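You operate a simulated robot arm through the tools that you are given. There is no shell and no other tool. Be economical: measure what you need, move in short steps, check, and stop when the job is done.

You run a simulated two-armed robot. Do the job below in one go: nothing can be reset, and whatever is moved stays where it is left.

## Task
Screw the lid back on the jar.

It is judged by the outcome, as a careful person would: the job done as asked, and still so three seconds after it is handed in. It fails if anything else is knocked over, pushed out of place, dropped, spilled or broken. A push-on lid holds only when it is set on centred and level and pressed home; a screw cap is set on level and turned clockwise until tight.

## Robot
Two 7-joint arms with two-finger grippers on one trunk, on a base that drives. Base frame: it is fixed to the floor where the robot stands at the start and does not move with it; the origin is under the middle of the robot, x ahead of it, y to its left, z up; the surface under the hand at the start is at about z = 0.739. Readings come in m, rad, newtons and seconds.
The left shoulder is at the start at [0.099, 0.216, 1.091], the right one opposite. With the tool pointing down near the work surface each hand reaches from about 0.34 to 0.84 m from the robot's upright axis, wherever it stands, measured 20 degrees to its own side. Payload 3.18 kg a hand.
The tool frame of a hand sits at the grasp point between the pads (the TCP): z along the fingers, y along the line on which they close. The tips reach 0.03 m beyond it. Largest opening 0.144 m; the body of the gripper starts 0.103 m behind the TCP.
Orientation is told as [roll, pitch, yaw] about the base's x, y, z axes, in that order, counted from this pose: with the fingers straight down and closing along the base's y, the tool's x points along the base's -x, its y along +y and its z along -z.

## Interface
- The arms move only by the tool servo_tool. It takes "left_series", "right_series" or both (then of equal length, played together; a hand with none holds still); each is a list of rows, each a list of 7 numbers: the shift along the tool's x, y, z in cm, then the turn, a rotation vector about the tool's x, y, z in rad, then the gripper command, from -1 (shut) to 1 (fully open), values between in proportion. In form: [[tx, ty, tz, ax, ay, az, jaw], ...]. A call has 1 to 8 rows; each row shifts and turns the commanded pose from where the row before left it, along the tool's axes as they then stand. A row lasts 0.2 s, in which the tool goes at most 0.05 m and 0.15 rad; a call with a longer step from one row to the next is refused whole, and so is a gripper value outside its range. Where a pose cannot be reached the arm comes as near as it can. A force on the tool above 40 N (or 10 N above the force at the start of the call, whichever is more), or a blocked arm, ends the call early, and 0.2 s more pass. Each finger halts on what it meets, pressing with about 24 N; the grip force reading is that of the motor and also rises with nothing between the fingers. The clock runs only during rows and for 0.2 s after the last one: add rows that do not move to give the fingers time. It gives the time, the measured TCP pose, the force on the tool (base axes), the opening and the grip force at its end, in the units of the frame above (readings bear some noise), with the torque about the TCP (base axes, N m) and any sound that the robot's microphone picked up.
- Cameras (640 x 400 px; columns grow to the right, rows downward): "scene" is now at [0.201, 0.0072, 1.2679]; the picture's right is [0.11, -0.99, 0.00], its down [-0.67, -0.08, -0.74] and it looks along [0.73, 0.08, -0.68] (base axes); focal length 251 px, centre (320, 200). "left" rides on the left gripper at [0.076, -0.016, -0.143] in its tool frame; the picture's right is [0.21, 0.98, 0.00], its down [-0.84, 0.18, -0.51] and it looks along [-0.50, 0.11, 0.86] (tool axes); focal length 218 px, centre (320, 200). "right" rides on the right gripper at [0.076, 0.016, -0.143] in its tool frame; the picture's right is [-0.21, 0.98, 0.00], its down [-0.84, -0.18, -0.51] and it looks along [-0.50, -0.11, 0.86] (tool axes); focal length 218 px, centre (320, 200). There is no depth. A picture from a camera that has moved, and an enlarged one, comes with that camera's place and axes in the base frame and with its lens.
- camera(camera): a new picture of that camera. The clock stands still meanwhile.
- lift_body(by): slides the trunk up (or, below 0, down) by that many m; the arms and the scene camera ride with it, the base frame stays. It gives what a move gives, with no picture.
- steer(legs): drives the robot by 1 to 6 legs, each [ahead, left, turn to the left] in m, m and rad, along the robot's own axes; the way and the turn of a leg run together, so that a leg with both is an arc; at most 1.5 m and 3.142 rad a leg. The arms and the cameras ride along, it lands a little off, and it stops where it bumps. It gives what a move gives.
- turn_head(pan, tilt): turns the head with the scene camera to pan (to the left, within 1.396 rad either way) and tilt (down, from -0.506 to 1.204), counted from straight ahead of the robot. It gives what a move gives.
- close_up(camera, box): a new picture of the part [left, top, right, bottom] of that camera's present view, enlarged. The clock stands still meanwhile.
- hand_in(): hands the job in; it is judged then, once.

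Work in short steps. Places have to be worked out from the pictures, the camera data and where the tool is seen: move nearer, look again, correct. Check each grasp and each placing, and mend what went wrong. You have 120 turns and 108 pictures in all, those below and enlarged ones among them. Open the grippers and draw the arms clear of the work before you hand the job in, unless the task says otherwise; then end with one line.

The tools are called as a command line: name --argument value ..., lists and objects as JSON in quotes. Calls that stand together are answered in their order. servo_tool: Moves the arms, as the interface text tells. Its arguments: {"type":"object","properties":{"left_series":{"type":"array"},"right_series":{"type":"array"}},"required":[]} The other tools are called the same way: lift_body (by) slides the trunk up or down; steer (legs) drives the base; turn_head (pan, tilt) turns the head that bears the scene camera; camera (camera) takes a picture; close_up (camera, box) takes an enlarged picture of a part of a camera's view; hand_in () hands the job in.

At the start:

```text
t: 0.0
left_ee_pos: [0.4324, 0.2415, 1.0725]
left_tcp_rot: [0.001, -0.002, 0.002]
left_force: [-0.5, 0.5, 0.1]
left_ft_torque: [0.04, -0.03, -0.04]
left_finger_gap: 0.144
left_finger_force: 0.1
right_ee_pos: [0.4592, -0.1869, 0.9978]
right_tcp_rot: [0.0, 0.0, 0.002]
right_force: [-0.5, 0.0, -0.4]
right_ft_torque: [-0.03, 0.02, -0.02]
right_finger_gap: 0.144
right_finger_force: 0.0
trunk travel left (down, up): [-0.175, 0.194]
robot x, y, heading: [-0.0001, -0.0004, 0.003]
head pan, tilt: [0.113, 0.745]
```

scene: 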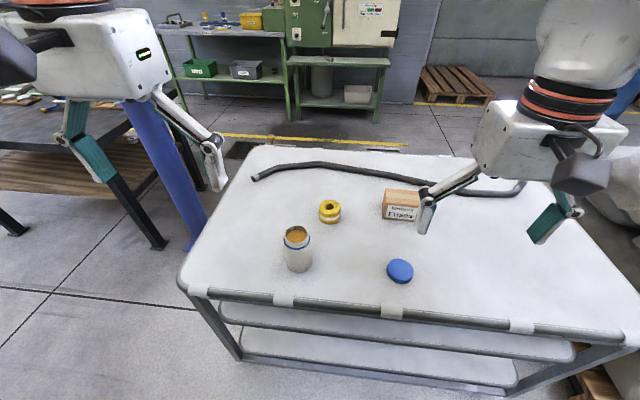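
right: 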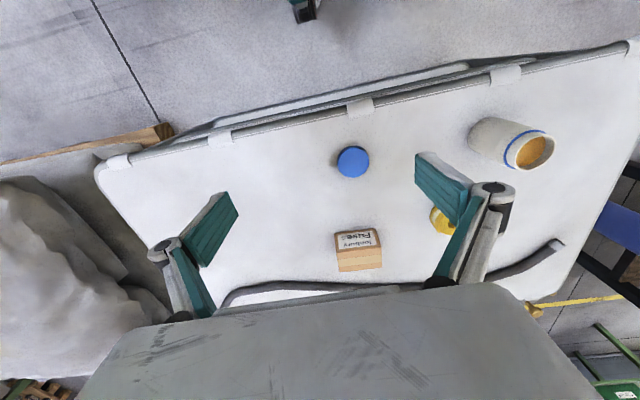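
left: 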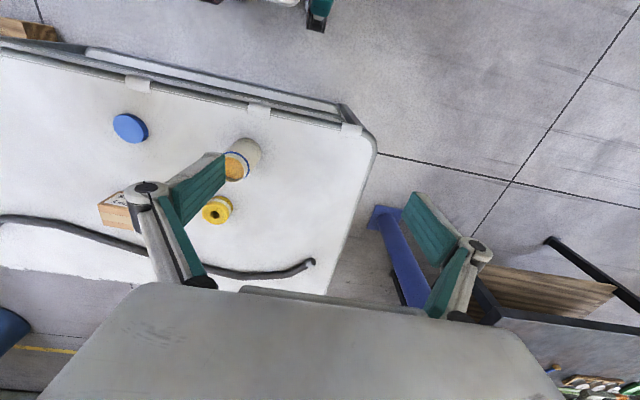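

I estimate the jar at about (0.54, 0.095) with its top near z 0.84, and the blue lid at about (0.53, -0.14). I'll take enlarged pictures to refine both.

close_up --camera "scene" --box '[260, 190, 440, 302]'

close_up --camera "right" --box '[320, 90, 580, 252]'

```text
3.56 times, centred on (350, 246) of scene
camera zoom: at [0.201, 0.0072, 1.2679], right [0.11, -0.99, 0.0], down [-0.67, -0.08, -0.74], along [0.73, 0.08, -0.68], focal length 891 px, centre (213, 36)
```

zoom: 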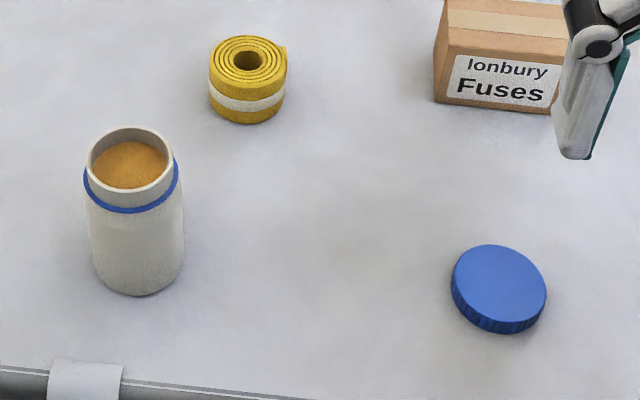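

```text
2.46 times, centred on (450, 171) of right
camera zoom: at [0.3818, -0.1708, 1.1413], right [0.21, 0.98, 0.0], down [0.84, -0.18, 0.51], along [0.5, -0.11, -0.86], focal length 537 px, centre (0, 271)
```

zoom: 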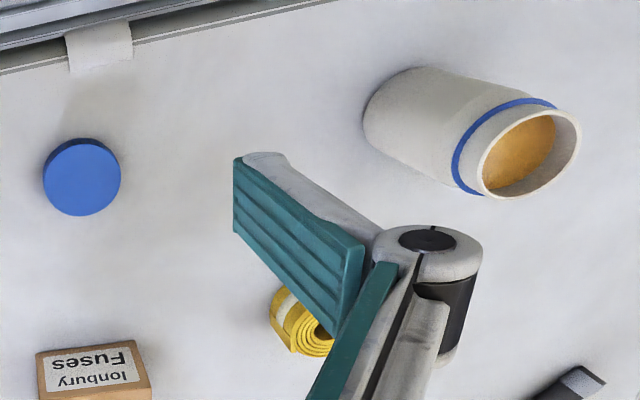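

The lid lies top up at about (0.537, -0.143) with a diameter of about 0.06. The jar rim is near (0.531, 0.092, 0.858). I'll yaw the left hand for a side grasp on the jar and bring the right hand above the lid.

servo_tool --left_series '[[0, 0, 0, 0, 0, 0.15, 1], [0, 0, 0, 0, 0, 0.15, 1], [0, 0, 0, 0, 0, 0.15, 1], [0, 0, 0, 0, 0, 0.15, 1], [0, 0, 0, 0, 0, 0.15, 1], [0, 0, 0, 0, 0, 0.15, 1], [0, 0, 0, 0, 0, 0.147, 1]]' --right_series '[[-1.1, 0.63, 1.8, 0, 0, 0, 1], [-1.1, 0.63, 1.8, 0, 0, 0, 1], [-1.1, 0.63, 1.8, 0, 0, 0, 1], [-1.1, 0.63, 1.8, 0, 0, 0, 1], [-1.1, 0.63, 1.8, 0, 0, 0, 1], [-1.1, 0.63, 1.8, 0, 0, 0, 1], [-1.1, 0.63, 1.8, 0, 0, 0, 1]]'

```text
t: 1.6
left_ee_pos: [0.4262, 0.2457, 1.0662]
left_tcp_rot: [-0.02, -0.004, -0.396]
left_force: [0.4, -0.4, -0.5]
left_ft_torque: [0.0, 0.04, -0.02]
left_finger_gap: 0.1439
left_finger_force: 0.1
left hand out of reach, approached as far as the arm can: row 3, 4, 5, 6, 7
right_ee_pos: [0.5363, -0.1426, 0.8719]
right_tcp_rot: [0.0, 0.0, -0.002]
right_force: [-0.8, 0.4, -0.4]
right_ft_torque: [0.01, 0.03, 0.02]
right_finger_gap: 0.1439
right_finger_force: 0.0
trunk travel left (down, up): [-0.175, 0.194]
robot x, y, heading: [-0.0024, -0.0011, 0.001]
head pan, tilt: [0.113, 0.745]
```

The right hand is above the lid. The left yaw stopped at -0.4, likely a joint limit with the fingers down. I'll pitch the left hand and see whether the pose opens up, and look at the lid.

servo_tool --left_series '[[0, 0, 0, 0, -0.137, 0, 1], [0, 0, 0, 0, -0.137, 0, 1], [0, 0, 0, 0, -0.137, 0, 1], [0, 0, 0, 0, -0.137, 0, 1], [0, 0, 0, 0, -0.137, 0, 1], [0, 0, 0, 0, -0.137, 0, 1], [0, 0, 0, 0, -0.137, 0, 1]]'

camera --camera "right"

camera --camera "scene"

```text
t: 3.2
left_ee_pos: [0.492, 0.2594, 1.1305]
left_tcp_rot: [-0.035, -0.965, -0.368]
left_force: [-0.5, 0.4, 0.7]
left_ft_torque: [-0.01, -0.02, -0.04]
left_finger_gap: 0.144
left_finger_force: 0.0
left hand out of reach, approached as far as the arm can: row 5, 6, 7
right_ee_pos: [0.5362, -0.1432, 0.8716]
right_tcp_rot: [0.0, 0.0, 0.001]
right_force: [0.3, -0.3, -1.1]
right_ft_torque: [0.0, 0.0, -0.02]
right_finger_gap: 0.1439
right_finger_force: 0.1
trunk travel left (down, up): [-0.175, 0.194]
robot x, y, heading: [0.0004, 0.0012, -0.005]
head pan, tilt: [0.113, 0.745]
```

```text
102 pictures are left
camera right: at [0.4589, -0.1263, 1.0158], right [0.21, 0.98, 0.0], down [0.84, -0.18, 0.51], along [0.5, -0.11, -0.86], focal length 218 px, centre (320, 200)
```

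right: 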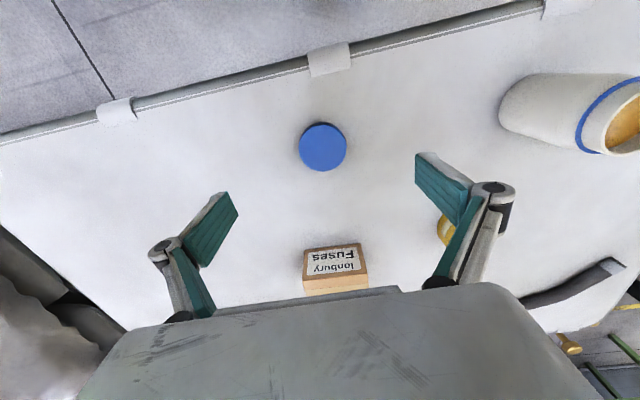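

```text
101 pictures are left
camera scene: at [0.2011, 0.0076, 1.2679], right [0.11, -0.99, 0.0], down [-0.67, -0.08, -0.74], along [0.73, 0.08, -0.68], focal length 251 px, centre (320, 200)
```

scene: 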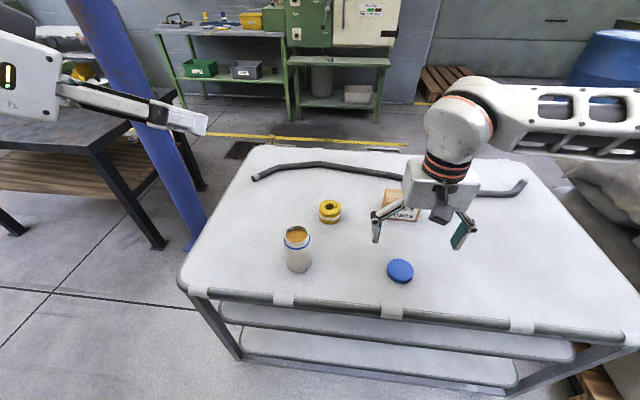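

The lid is confirmed. The left arm is cramped so close to the body, so I'll back the base by 0.15 m to give it room.

steer --legs '[[-0.15, 0, 0]]'

servo_tool --left_series '[[0, 0, 0, 0, 0, 0, 1], [0, 0, 0, 0, 0, 0, 1]]'

```text
t: 4.6
left_ee_pos: [0.3412, 0.259, 1.1296]
left_tcp_rot: [-0.034, -0.961, -0.366]
left_force: [0.0, 0.6, 0.1]
left_ft_torque: [0.04, 0.03, -0.01]
left_finger_gap: 0.144
left_finger_force: 0.0
right_ee_pos: [0.3843, -0.1433, 0.8723]
right_tcp_rot: [0.001, 0.0, 0.001]
right_force: [-0.4, 0.1, 1.0]
right_ft_torque: [-0.01, -0.02, 0.02]
right_finger_gap: 0.1441
right_finger_force: 0.1
trunk travel left (down, up): [-0.175, 0.194]
robot x, y, heading: [-0.15, -0.0003, 0.004]
head pan, tilt: [0.113, 0.745]
```

```text
t: 5.2
left_ee_pos: [0.3402, 0.2587, 1.1295]
left_tcp_rot: [-0.037, -0.963, -0.365]
left_force: [-0.2, 0.3, -0.5]
left_ft_torque: [0.0, -0.01, 0.0]
left_finger_gap: 0.1441
left_finger_force: 0.1
right_ee_pos: [0.3848, -0.1438, 0.8716]
right_tcp_rot: [0.001, 0.0, 0.0]
right_force: [0.2, 0.3, 0.0]
right_ft_torque: [-0.02, -0.01, 0.01]
right_finger_gap: 0.1438
right_finger_force: 0.2
trunk travel left (down, up): [-0.175, 0.194]
robot x, y, heading: [-0.1552, -0.0009, -0.002]
head pan, tilt: [0.113, 0.745]
```

Commands start from the measured pose. The left orientation (tilted 35° below level, heading -21°) suits gripping the jar from behind-left, so I move it to a pre-grasp about 0.14 m short of the jar.

servo_tool --left_series '[[1.79, -0.98, 3.13, 0, 0, 0.022, 1], [1.79, -0.98, 3.13, 0, 0, 0.022, 1], [1.79, -0.98, 3.13, 0, 0, 0, 1], [1.79, -0.98, 3.13, 0, 0, 0, 1], [1.79, -0.98, 3.13, 0, 0, 0, 1], [1.79, -0.98, 3.13, 0, 0, 0, 1], [1.79, -0.98, 3.13, 0, 0, 0, 1], [1.79, -0.98, 3.13, 0, 0, 0, 1]]'

camera --camera "scene"

camera --camera "left"

```text
t: 7.0
left_ee_pos: [0.4318, 0.1721, 0.9361]
left_tcp_rot: [0.032, -0.963, -0.452]
left_force: [0.7, 0.0, 0.1]
left_ft_torque: [-0.01, -0.02, -0.02]
left_finger_gap: 0.144
left_finger_force: 0.1
left hand out of reach, approached as far as the arm can: row 1, 2, 3, 7, 8
right_ee_pos: [0.3851, -0.1425, 0.8726]
right_tcp_rot: [-0.001, 0.001, 0.002]
right_force: [0.2, -0.4, -0.7]
right_ft_torque: [0.02, 0.02, 0.01]
right_finger_gap: 0.1441
right_finger_force: 0.0
trunk travel left (down, up): [-0.175, 0.194]
robot x, y, heading: [-0.1511, -0.0001, 0.007]
head pan, tilt: [0.113, 0.745]
```

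```text
100 pictures are left
camera scene: at [0.0506, 0.0074, 1.2678], right [0.11, -0.99, 0.0], down [-0.67, -0.08, -0.74], along [0.73, 0.08, -0.68], focal length 251 px, centre (320, 200)
```

scene: 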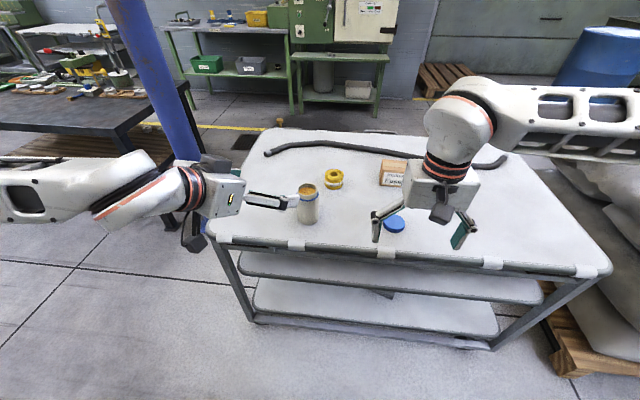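

```text
99 pictures are left
camera left: at [0.2783, 0.2239, 0.9543], right [0.3, 0.94, -0.15], down [0.12, 0.12, 0.98], along [0.95, -0.31, -0.08], focal length 218 px, centre (320, 200)
```

left: 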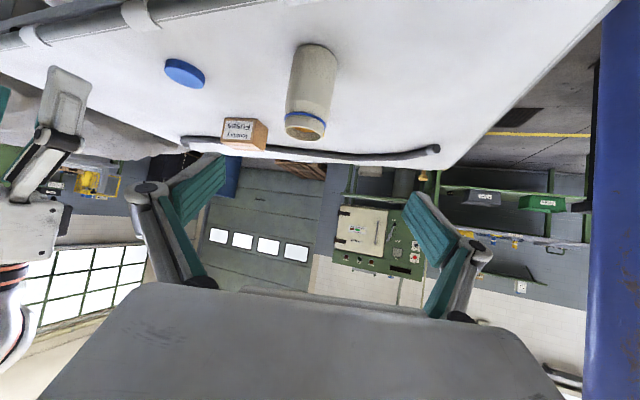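

The left arm is limited by its wrist at this height. I'll raise the right hand and lower the trunk by 0.08 m, which brings the left hand down without changing its posture.

servo_tool --right_series '[[0, 0, -2, 0, 0, 0, 1], [0, 0, -2, 0, 0, 0, 1], [0, 0, -2, 0, 0, 0, 1], [0, 0, -2, 0, 0, 0, 1]]'

lift_body --by -0.08

```text
t: 8.0
left_ee_pos: [0.4315, 0.173, 0.9377]
left_tcp_rot: [0.03, -0.965, -0.45]
left_force: [-0.7, 0.0, -0.2]
left_ft_torque: [0.0, -0.01, 0.03]
left_finger_gap: 0.144
left_finger_force: 0.1
right_ee_pos: [0.3839, -0.1437, 0.9515]
right_tcp_rot: [0.0, -0.001, 0.001]
right_force: [0.1, 1.3, 0.1]
right_ft_torque: [0.02, -0.02, 0.02]
right_finger_gap: 0.1441
right_finger_force: 0.1
trunk travel left (down, up): [-0.175, 0.194]
robot x, y, heading: [-0.1503, 0.0006, 0.001]
head pan, tilt: [0.113, 0.745]
```

```text
t: 9.2
left_ee_pos: [0.4307, 0.1717, 0.7606]
left_tcp_rot: [-0.096, -0.769, -0.351]
left_force: [2.3, 5.4, 20.7]
left_ft_torque: [1.62, -0.73, -0.08]
left_finger_gap: 0.1443
left_finger_force: 0.6
right_ee_pos: [0.3833, -0.1441, 0.875]
right_tcp_rot: [0.001, -0.004, 0.0]
right_force: [-0.5, -0.3, 0.7]
right_ft_torque: [0.02, 0.0, -0.03]
right_finger_gap: 0.1443
right_finger_force: 0.0
trunk travel left (down, up): [-0.095, 0.274]
robot x, y, heading: [-0.1493, -0.0012, 0.004]
head pan, tilt: [0.113, 0.745]
```

The left hand went lower than intended and is touching something with about 20 N. I'll look before moving it.

camera --camera "scene"

camera --camera "left"

```text
98 pictures are left
camera scene: at [0.1342, 0.0069, 1.1735], right [0.11, -0.99, 0.0], down [-0.67, -0.08, -0.74], along [0.73, 0.08, -0.68], focal length 251 px, centre (320, 200)
```

scene: 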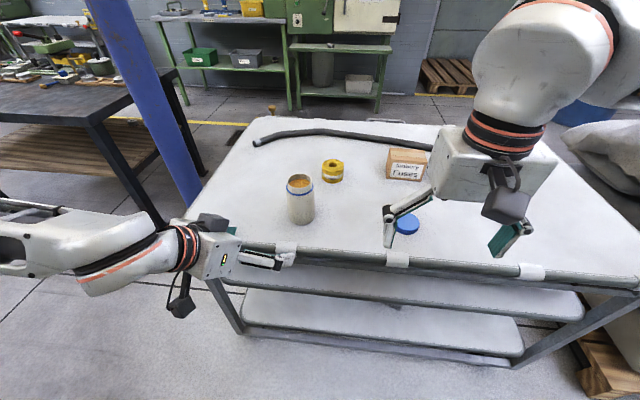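

```text
97 pictures are left
camera left: at [0.2848, 0.222, 0.8095], right [0.26, 0.94, -0.21], down [0.33, 0.12, 0.94], along [0.91, -0.31, -0.28], focal length 218 px, centre (320, 200)
```

left: 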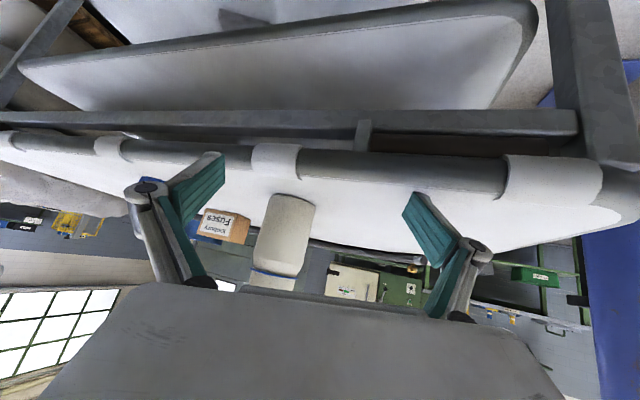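

The left fingertips are resting on the cart's near rim and nothing has been displaced. I'll raise the left hand straight up.

servo_tool --left_series '[[-1.4, 0, -1.45, 0, 0, 0, 1], [-1.4, 0, -1.45, 0, 0, 0, 1], [-1.4, 0, -1.45, 0, 0, 0, 1], [-1.4, 0, -1.45, 0, 0, 0, 1], [-1.4, 0, -1.45, 0, 0, 0, 1]]'

camera --camera "scene"

```text
t: 10.3
left_ee_pos: [0.4346, 0.1775, 0.8564]
left_tcp_rot: [-0.1, -0.756, -0.348]
left_force: [0.3, 0.3, -0.3]
left_ft_torque: [0.01, 0.0, 0.02]
left_finger_gap: 0.1439
left_finger_force: 0.2
right_ee_pos: [0.3842, -0.143, 0.8717]
right_tcp_rot: [0.001, 0.0, 0.002]
right_force: [-0.2, -0.4, 0.7]
right_ft_torque: [0.0, 0.02, 0.0]
right_finger_gap: 0.1441
right_finger_force: 0.1
trunk travel left (down, up): [-0.095, 0.274]
robot x, y, heading: [-0.1524, -0.0008, 0.003]
head pan, tilt: [0.113, 0.745]
```

```text
96 pictures are left
camera scene: at [0.1359, 0.0074, 1.1723], right [0.11, -0.99, 0.0], down [-0.67, -0.08, -0.74], along [0.73, 0.08, -0.68], focal length 251 px, centre (320, 200)
```

scene: 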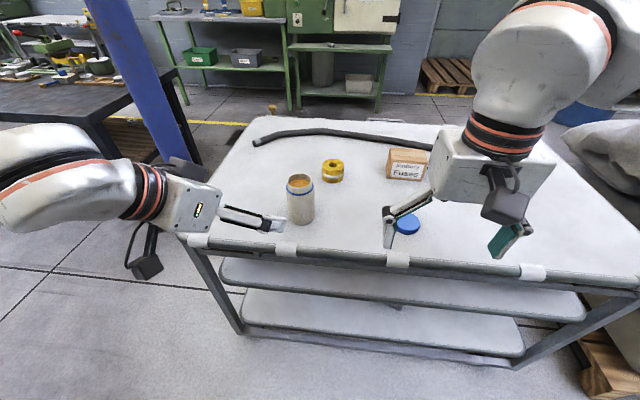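

It is clear now. I'll level the closing axis and flatten the approach to about 30° so the left fingers stay low on the jar, out of the lid's way.

servo_tool --left_series '[[0, 0, 0, 0, 0, 0.073, 1], [0, 0, 0, 0, 0, 0.073, 1], [0, 0, 0, 0, -0.1, 0, 1], [0, 0, 0, 0, -0.1, 0, 1], [0, 0, 0, 0, -0.1, 0, 1]]'

```text
t: 11.6
left_ee_pos: [0.4672, 0.1803, 0.8558]
left_tcp_rot: [0.042, -1.043, -0.569]
left_force: [0.3, -0.4, -0.7]
left_ft_torque: [0.01, 0.03, -0.02]
left_finger_gap: 0.1438
left_finger_force: 0.1
left hand out of reach, approached as far as the arm can: row 3, 4, 5
right_ee_pos: [0.3845, -0.1422, 0.8721]
right_tcp_rot: [0.0, 0.001, 0.002]
right_force: [-0.2, 0.5, -0.4]
right_ft_torque: [-0.04, -0.01, 0.03]
right_finger_gap: 0.144
right_finger_force: 0.0
trunk travel left (down, up): [-0.095, 0.274]
robot x, y, heading: [-0.1511, -0.0025, 0.006]
head pan, tilt: [0.113, 0.745]
```

Now 30° tilt, heading -0.57. The hand has to shift 4 cm sideways and about 6.5 cm down to line up with the jar at z≈0.79.

servo_tool --left_series '[[0, -1, 0, 0, 0, -0.025, 1], [0, -1, 0, 0, 0, -0.025, 1], [0, -1, 0, 0, 0, 0, 1], [0, -1, 0, 0, 0, 0, 1], [1.4, 0, 0.83, 0, 0, 0, 1], [1.4, 0, 0.83, 0, 0, 0, 1], [1.4, 0, 0.83, 0, 0, 0, 1]]'

camera --camera "scene"

camera --camera "left"

```text
t: 13.2
left_ee_pos: [0.4705, 0.2051, 0.8347]
left_tcp_rot: [-0.033, -1.063, -0.468]
left_force: [-0.4, 0.7, -0.6]
left_ft_torque: [-0.02, -0.01, 0.01]
left_finger_gap: 0.144
left_finger_force: 0.0
left hand out of reach, approached as far as the arm can: row 1, 2, 3, 4, 5, 6, 7
right_ee_pos: [0.3851, -0.1427, 0.8725]
right_tcp_rot: [0.001, 0.001, 0.001]
right_force: [0.7, -0.6, -0.7]
right_ft_torque: [0.04, -0.02, -0.01]
right_finger_gap: 0.144
right_finger_force: 0.0
trunk travel left (down, up): [-0.095, 0.274]
robot x, y, heading: [-0.1481, 0.0003, 0.005]
head pan, tilt: [0.113, 0.745]
```

```text
95 pictures are left
camera scene: at [0.1359, 0.007, 1.1723], right [0.11, -0.99, 0.0], down [-0.67, -0.08, -0.74], along [0.73, 0.08, -0.68], focal length 251 px, centre (320, 200)
```

scene: 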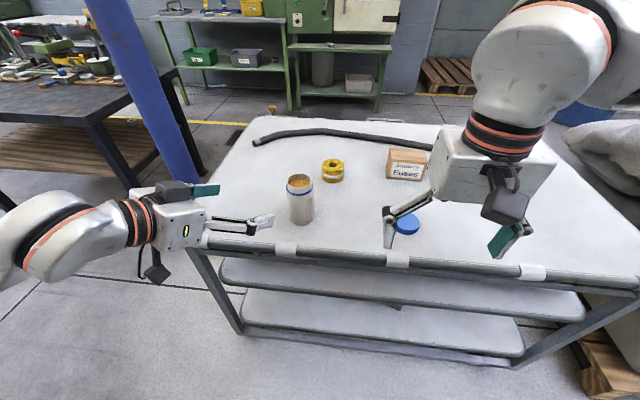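

```text
94 pictures are left
camera left: at [0.3197, 0.2686, 0.8368], right [0.38, 0.9, -0.2], down [0.06, 0.19, 0.98], along [0.92, -0.38, 0.01], focal length 218 px, centre (320, 200)
```

left: 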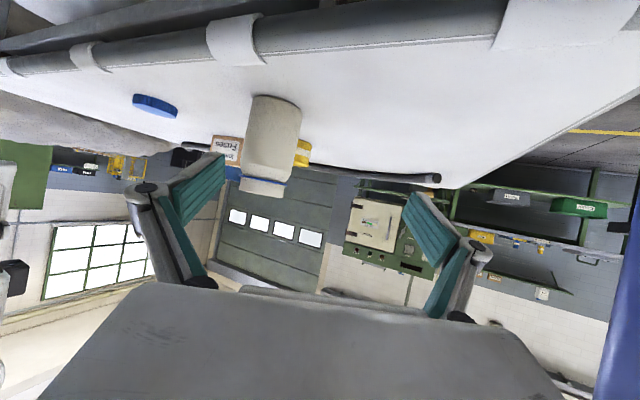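

The arm is still too folded to shift sideways, so I back the base another 0.09 m and then reposition.

steer --legs '[[-0.09, 0, 0]]'

```text
t: 14.3
left_ee_pos: [0.3777, 0.2067, 0.8355]
left_tcp_rot: [-0.035, -1.065, -0.468]
left_force: [-0.9, 0.5, 0.0]
left_ft_torque: [0.02, -0.01, 0.03]
left_finger_gap: 0.1439
left_finger_force: 0.0
right_ee_pos: [0.2934, -0.1426, 0.8713]
right_tcp_rot: [0.001, 0.0, 0.002]
right_force: [-0.2, 0.0, 0.4]
right_ft_torque: [-0.03, -0.04, 0.0]
right_finger_gap: 0.1438
right_finger_force: 0.1
trunk travel left (down, up): [-0.095, 0.274]
robot x, y, heading: [-0.237, -0.0001, -0.001]
head pan, tilt: [0.113, 0.745]
```

Next, move the left hand forward and sideways to 0.10 m short of the jar, lined up with it, still at z≈0.835.

servo_tool --left_series '[[-1.07, -0.84, 1.94, 0, 0, 0.02, 1], [-1.07, -0.84, 1.94, 0, 0, 0.02, 1], [-1.07, -0.84, 1.94, 0, 0, 0, 1], [-1.07, -0.84, 1.94, 0, 0, 0, 1]]'

```text
t: 15.3
left_ee_pos: [0.4169, 0.1938, 0.8278]
left_tcp_rot: [0.039, -1.064, -0.549]
left_force: [-0.9, 0.3, 0.0]
left_ft_torque: [0.0, -0.01, 0.01]
left_finger_gap: 0.144
left_finger_force: 0.0
left hand out of reach, approached as far as the arm can: row 1, 2, 3, 4
right_ee_pos: [0.2947, -0.1429, 0.8723]
right_tcp_rot: [0.0, -0.001, 0.001]
right_force: [0.0, -0.6, -0.1]
right_ft_torque: [-0.01, 0.0, 0.03]
right_finger_gap: 0.1441
right_finger_force: 0.1
trunk travel left (down, up): [-0.095, 0.274]
robot x, y, heading: [-0.2438, -0.0018, 0.002]
head pan, tilt: [0.113, 0.745]
```

Negative yaw seems to be the limit, so I'll turn the left hand to a straight-ahead heading and see whether it becomes free.

servo_tool --left_series '[[0, 0, 0, -0.12, 0, -0.066, 1], [0, 0, 0, -0.12, 0, -0.066, 1], [0, 0, 0, -0.12, 0, -0.066, 1], [0, 0, 0, -0.12, 0, -0.066, 1]]'

```text
t: 16.3
left_ee_pos: [0.4173, 0.1942, 0.8274]
left_tcp_rot: [0.037, -1.062, -0.55]
left_force: [0.7, 0.8, 0.0]
left_ft_torque: [-0.03, -0.02, -0.01]
left_finger_gap: 0.144
left_finger_force: 0.0
left hand out of reach, approached as far as the arm can: row 1, 2, 3, 4
right_ee_pos: [0.2941, -0.1422, 0.8723]
right_tcp_rot: [0.001, 0.0, 0.002]
right_force: [-0.9, 0.4, -0.4]
right_ft_torque: [0.0, -0.01, 0.02]
right_finger_gap: 0.1441
right_finger_force: 0.1
trunk travel left (down, up): [-0.095, 0.274]
robot x, y, heading: [-0.2424, 0.0008, 0.002]
head pan, tilt: [0.113, 0.745]
```

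It is stuck in place. I'll back out upward with less pitch to leave the limit.

servo_tool --left_series '[[-2, 0, -1, 0, 0.1, 0, 1], [-2, 0, -1, 0, 0.1, 0, 1], [-2, 0, -1.2, 0, 0.1, 0, 1], [-2, 0, -1.4, 0, 0.1, 0, 1], [-1.5, 0, -1.5, 0, 0.1, 0, 1], [-1.5, 0, -1.5, 0, 0.1, 0, 1]]'

camera --camera "scene"

```text
t: 17.7
left_ee_pos: [0.4321, 0.1815, 0.9623]
left_tcp_rot: [0.021, -0.463, -0.527]
left_force: [-1.0, -0.6, 0.4]
left_ft_torque: [0.04, -0.03, 0.02]
left_finger_gap: 0.1442
left_finger_force: 0.0
right_ee_pos: [0.2938, -0.1442, 0.8723]
right_tcp_rot: [-0.001, -0.002, 0.001]
right_force: [-1.1, -1.0, 0.3]
right_ft_torque: [0.03, -0.08, -0.03]
right_finger_gap: 0.144
right_finger_force: 0.1
trunk travel left (down, up): [-0.095, 0.274]
robot x, y, heading: [-0.2393, 0.0035, 0.002]
head pan, tilt: [0.113, 0.745]
```

```text
93 pictures are left
camera scene: at [0.0436, 0.0065, 1.173], right [0.11, -0.99, 0.0], down [-0.67, -0.08, -0.74], along [0.73, 0.08, -0.68], focal length 251 px, centre (320, 200)
```

scene: 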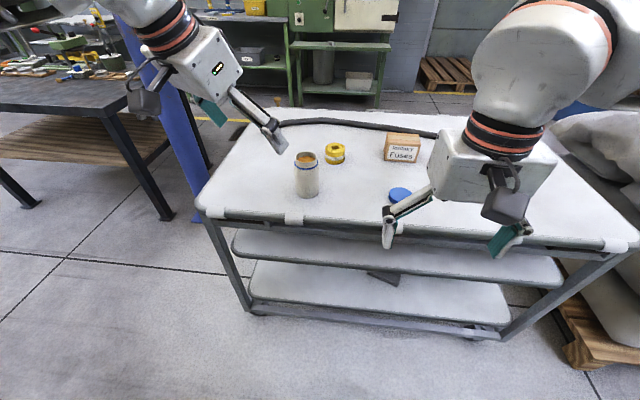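

It is free again. I'll try the other wrist branch: fingers down, then a large positive yaw, which would put the camera on top when I tilt.

servo_tool --left_series '[[0, 0, -1, 0, 0.15, 0, 1], [0, 0, -1, 0, 0.15, 0, 1], [0, 0, -1, 0, 0.15, 0, 1], [0, 0, -1, 0, 0, -0.15, 1], [0, 0, -1, 0, 0, -0.15, 1], [0, 0, 0, 0, 0, -0.15, 1], [0, 0, 0, 0, 0, -0.15, 1], [0, 0, 0, 0, 0, -0.15, 1]]'

servo_tool --left_series '[[0, 0, 0, 0, 0, -0.15, 1], [0, 0, 0, 0, 0, -0.15, 1], [0, 0, 0, 0, 0, -0.15, 1], [0, 0, 0, 0, 0, -0.15, 1], [0, 0, 0, 0, 0, -0.15, 1], [0, 0, 0, 0, 0, -0.15, 1], [0, 0, 0, 0, 0, -0.15, 1], [0, 0, 0, 0, 0, -0.15, 1]]'

```text
t: 19.5
left_ee_pos: [0.4244, 0.1861, 0.9829]
left_tcp_rot: [-0.279, -0.31, 0.276]
left_force: [-0.1, 0.8, 0.7]
left_ft_torque: [-0.02, -0.01, 0.03]
left_finger_gap: 0.1438
left_finger_force: 0.0
left hand out of reach, approached as far as the arm can: row 1, 2, 3
right_ee_pos: [0.294, -0.1422, 0.8727]
right_tcp_rot: [-0.001, 0.0, 0.002]
right_force: [-0.9, -0.3, -0.2]
right_ft_torque: [-0.02, -0.01, 0.0]
right_finger_gap: 0.1437
right_finger_force: 0.0
trunk travel left (down, up): [-0.095, 0.274]
robot x, y, heading: [-0.2406, -0.0038, 0.003]
head pan, tilt: [0.113, 0.745]
```

```text
t: 21.3
left_ee_pos: [0.4266, 0.1858, 0.9816]
left_tcp_rot: [-0.392, 0.132, 1.403]
left_force: [0.2, -0.6, 0.1]
left_ft_torque: [0.0, 0.01, 0.02]
left_finger_gap: 0.144
left_finger_force: 0.0
right_ee_pos: [0.2945, -0.1427, 0.8725]
right_tcp_rot: [0.0, -0.001, 0.001]
right_force: [-0.4, 0.2, -0.1]
right_ft_torque: [0.01, 0.0, 0.0]
right_finger_gap: 0.144
right_finger_force: 0.1
trunk travel left (down, up): [-0.095, 0.274]
robot x, y, heading: [-0.2439, 0.0007, 0.001]
head pan, tilt: [0.113, 0.745]
```

The positive-yaw branch works. I'll rotate directly to a 30° tilt heading -60° with the camera on top.

servo_tool --left_series '[[0, 0, 0, 0.0054, 0.0925, -0.0935, 1], [0, 0, 0, 0.0054, 0.0925, -0.0935, 1], [0, 0, 0, 0.0054, 0.0925, -0.0935, 1], [0, 0, 0, 0.0054, 0.0925, -0.0935, 1], [0, 0, 0, 0.0054, 0.0925, -0.0935, 1], [0, 0, 0, 0.0054, 0.0925, -0.0935, 1], [0, 0, 0, 0.0054, 0.0925, -0.0935, 1], [0, 0, 0, 0.0054, 0.0925, -0.0935, 1]]'

camera --camera "scene"

```text
t: 23.1
left_ee_pos: [0.4256, 0.1874, 0.983]
left_tcp_rot: [0.001, 1.05, 2.096]
left_force: [0.7, -0.5, -0.1]
left_ft_torque: [0.0, 0.03, 0.04]
left_finger_gap: 0.144
left_finger_force: 0.0
right_ee_pos: [0.2943, -0.1422, 0.8705]
right_tcp_rot: [-0.001, -0.001, 0.002]
right_force: [-0.7, -0.3, 0.7]
right_ft_torque: [-0.01, 0.01, 0.02]
right_finger_gap: 0.144
right_finger_force: 0.1
trunk travel left (down, up): [-0.095, 0.274]
robot x, y, heading: [-0.2417, 0.0011, 0.004]
head pan, tilt: [0.113, 0.745]
```

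```text
92 pictures are left
camera scene: at [0.0454, 0.0076, 1.1721], right [0.11, -0.99, 0.0], down [-0.67, -0.08, -0.74], along [0.73, 0.08, -0.68], focal length 251 px, centre (320, 200)
```

scene: 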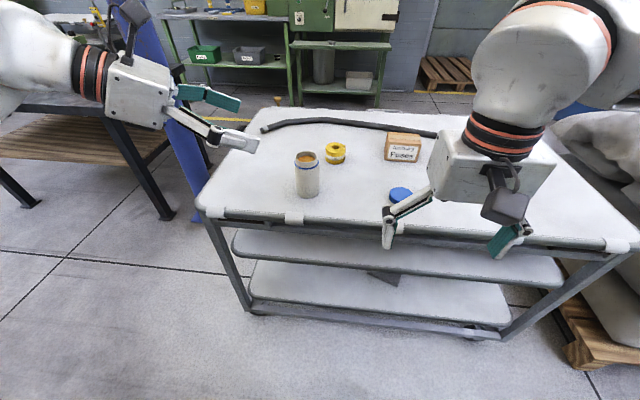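

The orientation is exact and the arm is unconstrained. I'll drive forward 0.1 m again so both hands have comfortable reach.

steer --legs '[[0.1, 0, 0]]'

camera --camera "left"

camera --camera "scene"

```text
t: 24.2
left_ee_pos: [0.5246, 0.1869, 0.9827]
left_tcp_rot: [-0.003, 1.05, 2.09]
left_force: [-0.5, 0.1, 0.2]
left_ft_torque: [-0.02, 0.0, -0.05]
left_finger_gap: 0.1443
left_finger_force: 0.0
right_ee_pos: [0.394, -0.1428, 0.8722]
right_tcp_rot: [0.0, 0.0, 0.003]
right_force: [0.0, 0.1, -0.3]
right_ft_torque: [0.01, 0.03, 0.01]
right_finger_gap: 0.1441
right_finger_force: 0.1
trunk travel left (down, up): [-0.095, 0.274]
robot x, y, heading: [-0.1415, -0.0, 0.004]
head pan, tilt: [0.113, 0.745]
```

```text
91 pictures are left
camera left: at [0.4963, 0.2695, 1.1194], right [-0.8, -0.58, 0.18], down [-0.58, 0.66, -0.48], along [0.16, -0.49, -0.86], focal length 218 px, centre (320, 200)
```

left: 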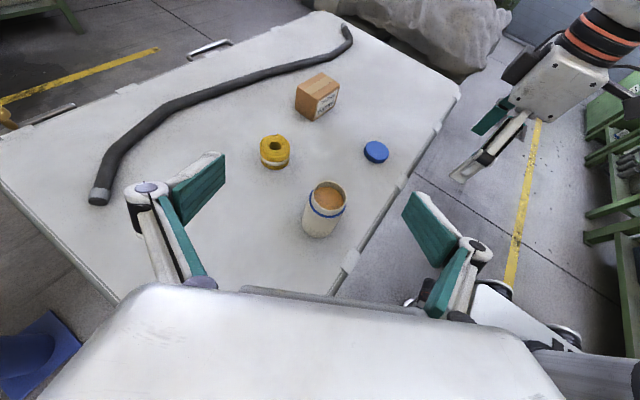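

```text
90 pictures are left
camera scene: at [0.1458, 0.0077, 1.1721], right [0.12, -0.99, 0.0], down [-0.67, -0.08, -0.74], along [0.73, 0.08, -0.68], focal length 251 px, centre (320, 200)
```

scene: 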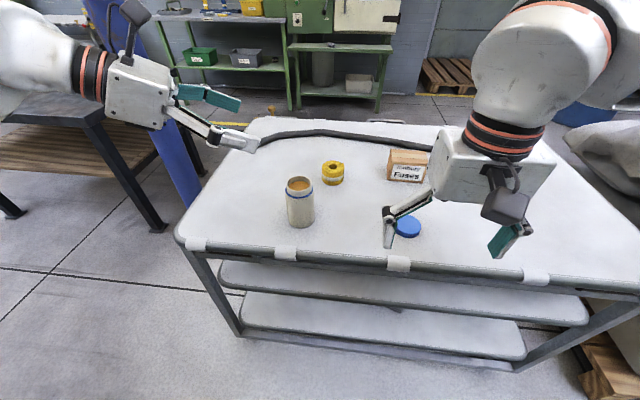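

Combining views puts the jar at about (0.538, 0.093) with its rim near z 0.845. I'll lower the left hand to a pre-grasp 0.12 m behind it at z≈0.785.

servo_tool --left_series '[[-2.68, 0.51, 1.02, 0, 0, 0, 1], [-2.68, 0.51, 1.02, 0, 0, 0, 1], [-2.68, 0.51, 1.02, 0, 0, 0, 1], [-2.68, 0.51, 1.02, 0, 0, 0, 1], [-2.68, 0.51, 1.02, 0, 0, 0, 1], [-2.68, 0.51, 1.02, 0, 0, 0, 1], [-2.68, 0.51, 1.02, 0, 0, 0, 1]]'

camera --camera "left"

camera --camera "scene"

```text
t: 25.8
left_ee_pos: [0.4772, 0.1974, 0.7845]
left_tcp_rot: [-0.005, 1.048, 2.092]
left_force: [-0.3, 0.8, -0.7]
left_ft_torque: [-0.02, -0.01, 0.0]
left_finger_gap: 0.1441
left_finger_force: 0.0
right_ee_pos: [0.3939, -0.1414, 0.8728]
right_tcp_rot: [0.0, 0.001, 0.002]
right_force: [-0.5, 0.3, -0.7]
right_ft_torque: [0.03, 0.01, -0.01]
right_finger_gap: 0.144
right_finger_force: 0.1
trunk travel left (down, up): [-0.095, 0.274]
robot x, y, heading: [-0.1377, 0.0008, 0.002]
head pan, tilt: [0.113, 0.745]
```

```text
89 pictures are left
camera left: at [0.4486, 0.2787, 0.9204], right [-0.8, -0.58, 0.18], down [-0.58, 0.66, -0.48], along [0.16, -0.48, -0.86], focal length 218 px, centre (320, 200)
```

left: 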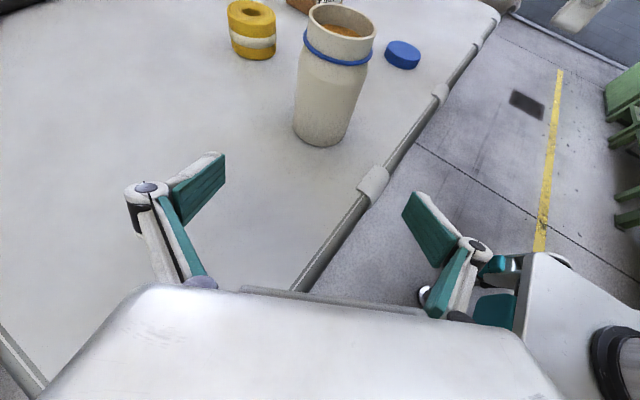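

```text
88 pictures are left
camera scene: at [0.1455, 0.0078, 1.1721], right [0.12, -0.99, 0.0], down [-0.67, -0.08, -0.74], along [0.73, 0.08, -0.68], focal length 251 px, centre (320, 200)
```

scene: 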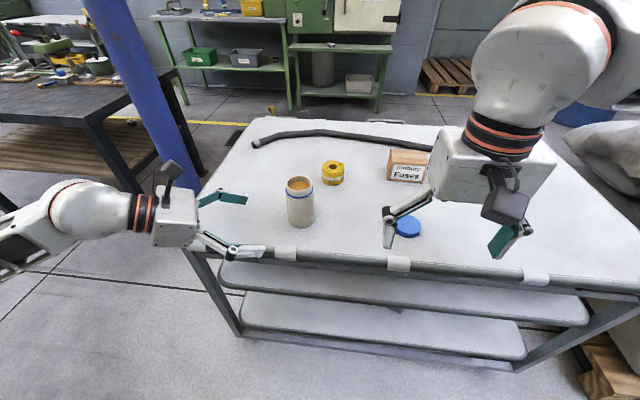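

The jar base computes to (0.537, 0.093), well lined up. I'll flatten the tilt to about 15° so the left hand's camera sits lower and further from where the right hand will work.

servo_tool --left_series '[[0, 0, 0, 0, 0.13, 0, 1], [0, 0, 0, 0, 0.13, 0, 1]]'

camera --camera "scene"

```text
t: 26.4
left_ee_pos: [0.4774, 0.1986, 0.7849]
left_tcp_rot: [-0.009, 1.31, 2.086]
left_force: [0.3, 0.8, -0.6]
left_ft_torque: [0.02, 0.02, -0.02]
left_finger_gap: 0.1439
left_finger_force: 0.0
right_ee_pos: [0.3942, -0.1421, 0.8722]
right_tcp_rot: [0.0, 0.0, 0.002]
right_force: [-0.2, 0.1, 0.4]
right_ft_torque: [-0.06, -0.01, 0.01]
right_finger_gap: 0.1443
right_finger_force: 0.2
trunk travel left (down, up): [-0.095, 0.274]
robot x, y, heading: [-0.1406, -0.0036, 0.004]
head pan, tilt: [0.113, 0.745]
```

```text
87 pictures are left
camera scene: at [0.1455, 0.0078, 1.1721], right [0.12, -0.99, 0.0], down [-0.67, -0.08, -0.74], along [0.73, 0.08, -0.68], focal length 251 px, centre (320, 200)
```

scene: 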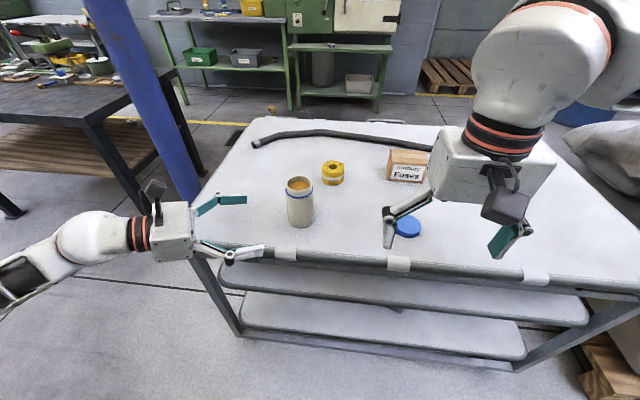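

All good. I'll advance level by 0.12 m to straddle the jar, then check before closing.

servo_tool --left_series '[[0.52, 0, 1.95, 0, 0, 0, 1], [0.52, 0, 1.95, 0, 0, 0, 1], [0.52, 0, 1.95, 0, 0, 0, 1], [0.52, 0, 1.95, 0, 0, 0, 1], [0.52, 0, 1.95, 0, 0, 0, 1], [0.52, 0, 1.95, 0, 0, 0, 1]]'

close_up --camera "scene" --box '[180, 150, 420, 300]'

camera --camera "left"

```text
t: 27.8
left_ee_pos: [0.5394, 0.0897, 0.7859]
left_tcp_rot: [-0.005, 1.309, 2.088]
left_force: [0.7, 0.3, -0.4]
left_ft_torque: [0.01, 0.03, 0.02]
left_finger_gap: 0.1439
left_finger_force: 0.1
right_ee_pos: [0.3939, -0.1423, 0.8713]
right_tcp_rot: [0.001, -0.003, 0.004]
right_force: [-0.3, 0.0, -0.2]
right_ft_torque: [0.01, 0.0, -0.02]
right_finger_gap: 0.1439
right_finger_force: 0.0
trunk travel left (down, up): [-0.095, 0.274]
robot x, y, heading: [-0.1413, 0.0033, 0.003]
head pan, tilt: [0.113, 0.745]
```

```text
2.67 times, centred on (300, 225) of scene
camera zoom: at [0.1454, 0.0075, 1.1721], right [0.12, -0.99, 0.0], down [-0.67, -0.08, -0.74], along [0.73, 0.08, -0.68], focal length 668 px, centre (373, 133)
```

zoom: 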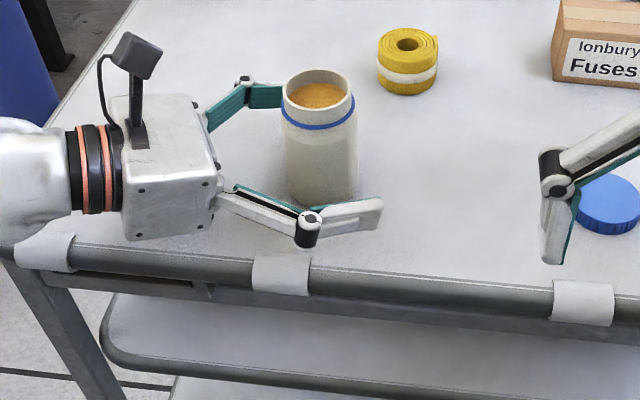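

```text
85 pictures are left
camera left: at [0.4946, 0.2019, 0.8945], right [-0.82, -0.54, 0.2], down [-0.51, 0.52, -0.68], along [0.26, -0.66, -0.7], focal length 218 px, centre (320, 200)
```

left: 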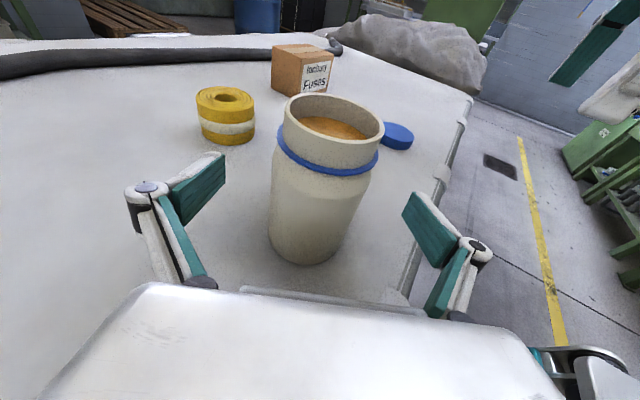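

The jar is centred between the pads. I close gently in steps.

servo_tool --left_series '[[0, 0, 0, 0, 0, 0, 0.6], [0, 0, 0, 0, 0, 0, 0.2], [0, 0, 0, 0, 0, 0, -0.05], [0, 0, 0, 0, 0, 0, -0.2], [0, 0, 0, 0, 0, 0, -0.5], [0, 0, 0, 0, 0, 0, -1], [0, 0, 0, 0, 0, 0, -1]]'

close_up --camera "scene" --box '[180, 150, 420, 300]'

camera --camera "left"

```text
t: 29.4
left_ee_pos: [0.5395, 0.0923, 0.7852]
left_tcp_rot: [-0.009, 1.309, 2.086]
left_force: [1.9, 1.4, 0.2]
left_ft_torque: [0.07, -0.08, 0.0]
left_finger_gap: 0.0598
left_finger_force: 24.1
right_ee_pos: [0.3936, -0.1422, 0.8718]
right_tcp_rot: [0.0, 0.001, 0.001]
right_force: [0.1, 0.1, 0.0]
right_ft_torque: [0.02, 0.0, 0.03]
right_finger_gap: 0.1441
right_finger_force: 0.1
trunk travel left (down, up): [-0.095, 0.274]
robot x, y, heading: [-0.142, -0.0019, 0.0]
head pan, tilt: [0.113, 0.745]
```

```text
2.67 times, centred on (300, 225) of scene
camera zoom: at [0.1453, 0.0078, 1.1722], right [0.12, -0.99, 0.0], down [-0.67, -0.08, -0.74], along [0.73, 0.08, -0.68], focal length 668 px, centre (373, 133)
```

zoom: 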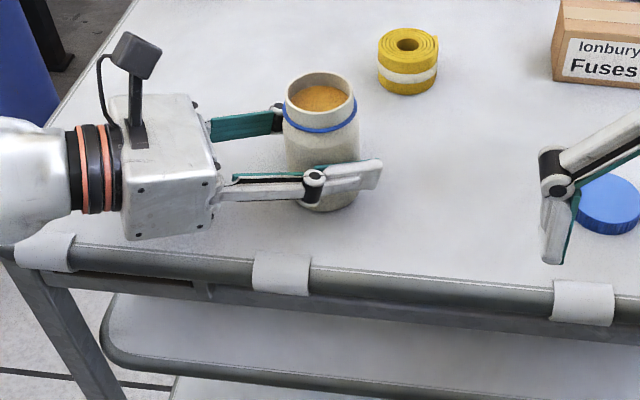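

```text
83 pictures are left
camera left: at [0.4944, 0.2024, 0.8948], right [-0.82, -0.54, 0.2], down [-0.51, 0.52, -0.68], along [0.26, -0.66, -0.7], focal length 218 px, centre (320, 200)
```

left: 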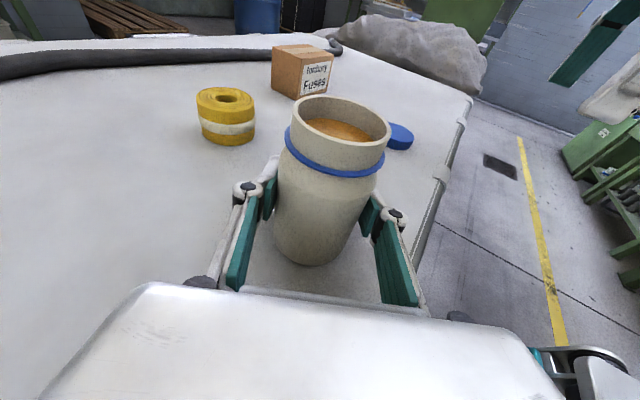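

The jar is gripped (0.060 m), still upright and centred at about (0.540, 0.0925) with its rim near 0.842. Now the right hand goes over the lid.

servo_tool --right_series '[[-2.4, 0, 0, 0, 0, 0, 1], [-2.4, 0, 0, 0, 0, 0, 1], [-2.4, 0, 0, 0, 0, 0, 1], [-2.4, 0, 0, 0, 0, 0, 1], [-2.4, 0, 0.5, 0, 0, 0, 1], [-2.35, 0, 1.0, 0, 0, 0, 1]]' --left_series '[[0, 0, 0, 0, 0, 0, -1], [0, 0, 0, 0, 0, 0, -1], [0, 0, 0, 0, 0, 0, -1], [0, 0, 0, 0, 0, 0, -1], [0, 0, 0, 0, 0, 0, -1], [0, 0, 0, 0, 0, 0, -1]]'

camera --camera "right"

camera --camera "scene"

```text
t: 30.8
left_ee_pos: [0.5378, 0.0911, 0.7859]
left_tcp_rot: [-0.007, 1.308, 2.088]
left_force: [-0.1, 0.2, 0.9]
left_ft_torque: [-0.02, 0.03, -0.01]
left_finger_gap: 0.0595
left_finger_force: 24.2
right_ee_pos: [0.5376, -0.1417, 0.858]
right_tcp_rot: [0.0, 0.0, 0.002]
right_force: [-0.2, -0.5, 0.1]
right_ft_torque: [-0.01, -0.01, 0.02]
right_finger_gap: 0.144
right_finger_force: 0.1
trunk travel left (down, up): [-0.095, 0.274]
robot x, y, heading: [-0.1421, -0.002, 0.003]
head pan, tilt: [0.113, 0.745]
```

```text
82 pictures are left
camera right: at [0.4622, -0.125, 1.0014], right [0.21, 0.98, 0.0], down [0.84, -0.18, 0.51], along [0.5, -0.11, -0.86], focal length 218 px, centre (320, 200)
```

right: 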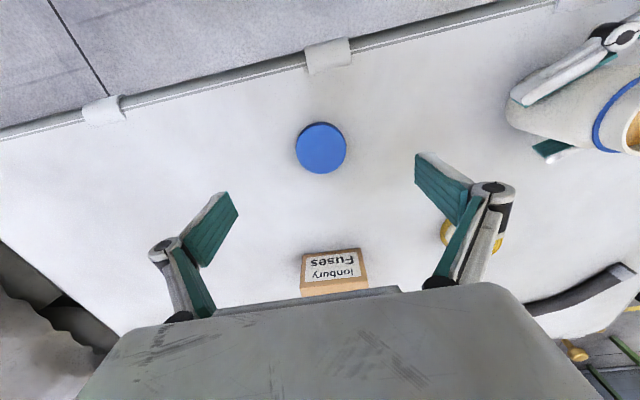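

```text
81 pictures are left
camera scene: at [0.1451, 0.0076, 1.1722], right [0.12, -0.99, 0.0], down [-0.67, -0.08, -0.74], along [0.73, 0.08, -0.68], focal length 251 px, centre (320, 200)
```

scene: 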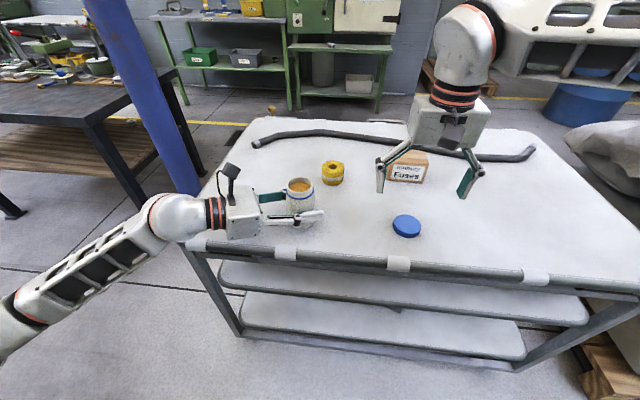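

The lid is centred under the right hand at (0.538, -0.141). I descend so the tips stop about 5 mm above the table, then close.

servo_tool --right_series '[[0, 0, 1.4, 0, 0, 0, 1], [0, 0, 1.4, 0, 0, 0, 1], [0, 0, 1.4, 0, 0, 0, 1], [0, 0, 1.4, 0, 0, 0, 1], [0, 0, 1.4, 0, 0, 0, 1], [0, 0, 1.4, 0, 0, 0, 1]]' --left_series '[[0, 0, 0, 0, 0, 0, -1], [0, 0, 0, 0, 0, 0, -1], [0, 0, 0, 0, 0, 0, -1], [0, 0, 0, 0, 0, 0, -1], [0, 0, 0, 0, 0, 0, -1], [0, 0, 0, 0, 0, 0, -1]]'

close_up --camera "scene" --box '[300, 120, 540, 270]'

camera --camera "right"

```text
t: 32.2
left_ee_pos: [0.5383, 0.0921, 0.7857]
left_tcp_rot: [-0.008, 1.309, 2.088]
left_force: [-0.5, -1.8, -0.1]
left_ft_torque: [-0.07, 0.01, 0.03]
left_finger_gap: 0.0593
left_finger_force: 23.9
right_ee_pos: [0.5372, -0.1417, 0.774]
right_tcp_rot: [0.0, 0.0, 0.002]
right_force: [-0.4, -0.5, 0.5]
right_ft_torque: [-0.01, 0.04, -0.04]
right_finger_gap: 0.1441
right_finger_force: 0.1
trunk travel left (down, up): [-0.095, 0.274]
robot x, y, heading: [-0.1415, -0.0, 0.008]
head pan, tilt: [0.113, 0.745]
```

```text
2.67 times, centred on (420, 195) of scene
camera zoom: at [0.1452, 0.0076, 1.1722], right [0.12, -0.99, 0.0], down [-0.67, -0.08, -0.74], along [0.73, 0.08, -0.68], focal length 668 px, centre (53, 213)
```

zoom: 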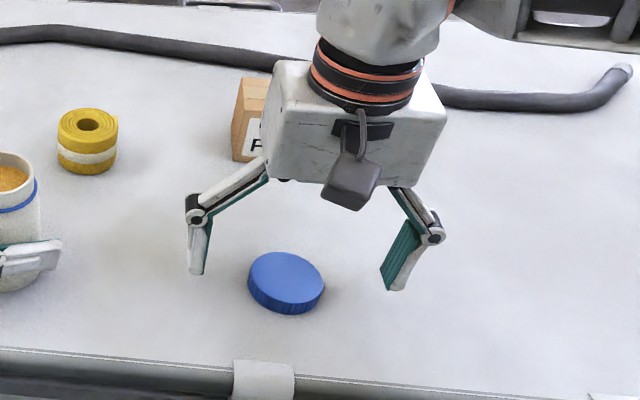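

```text
79 pictures are left
camera right: at [0.4602, -0.1255, 0.9171], right [0.21, 0.98, 0.0], down [0.84, -0.18, 0.51], along [0.5, -0.11, -0.86], focal length 218 px, centre (320, 200)
```

right: 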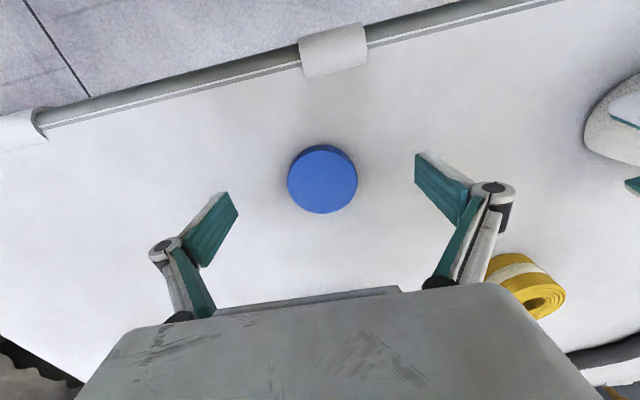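

The lid centre is at about (0.535, -0.1415), so I nudge 2 mm back and close gradually.

servo_tool --right_series '[[0.2, 0, 0, 0, 0, 0, 0.6], [0, 0, 0, 0, 0, 0, 0.2], [0, 0, 0, 0, 0, 0, -0.05], [0, 0, 0, 0, 0, 0, -0.2], [0, 0, 0, 0, 0, 0, -0.5], [0, 0, 0, 0, 0, 0, -1], [0, 0, 0, 0, 0, 0, -1]]' --left_series '[[0, 0, 0, 0, 0, 0, -1], [0, 0, 0, 0, 0, 0, -1], [0, 0, 0, 0, 0, 0, -1], [0, 0, 0, 0, 0, 0, -1], [0, 0, 0, 0, 0, 0, -1], [0, 0, 0, 0, 0, 0, -1], [0, 0, 0, 0, 0, 0, -1]]'

camera --camera "right"

```text
t: 33.8
left_ee_pos: [0.5399, 0.0916, 0.7854]
left_tcp_rot: [-0.008, 1.31, 2.086]
left_force: [0.1, -1.3, -0.3]
left_ft_torque: [-0.05, -0.02, 0.02]
left_finger_gap: 0.0597
left_finger_force: 24.4
right_ee_pos: [0.5353, -0.1413, 0.7749]
right_tcp_rot: [0.0, 0.0, 0.002]
right_force: [-0.1, -0.7, 0.8]
right_ft_torque: [0.0, 0.01, 0.03]
right_finger_gap: 0.0572
right_finger_force: 24.2
trunk travel left (down, up): [-0.095, 0.274]
robot x, y, heading: [-0.139, 0.003, 0.002]
head pan, tilt: [0.113, 0.745]
```

```text
78 pictures are left
camera right: at [0.4584, -0.1256, 0.9172], right [0.21, 0.98, 0.0], down [0.84, -0.18, 0.51], along [0.5, -0.11, -0.86], focal length 218 px, centre (320, 200)
```

right: 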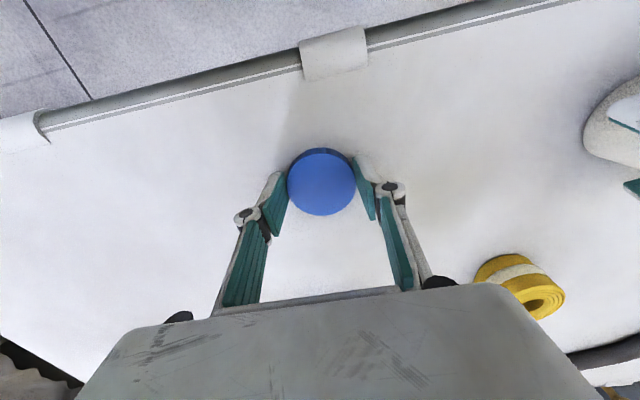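

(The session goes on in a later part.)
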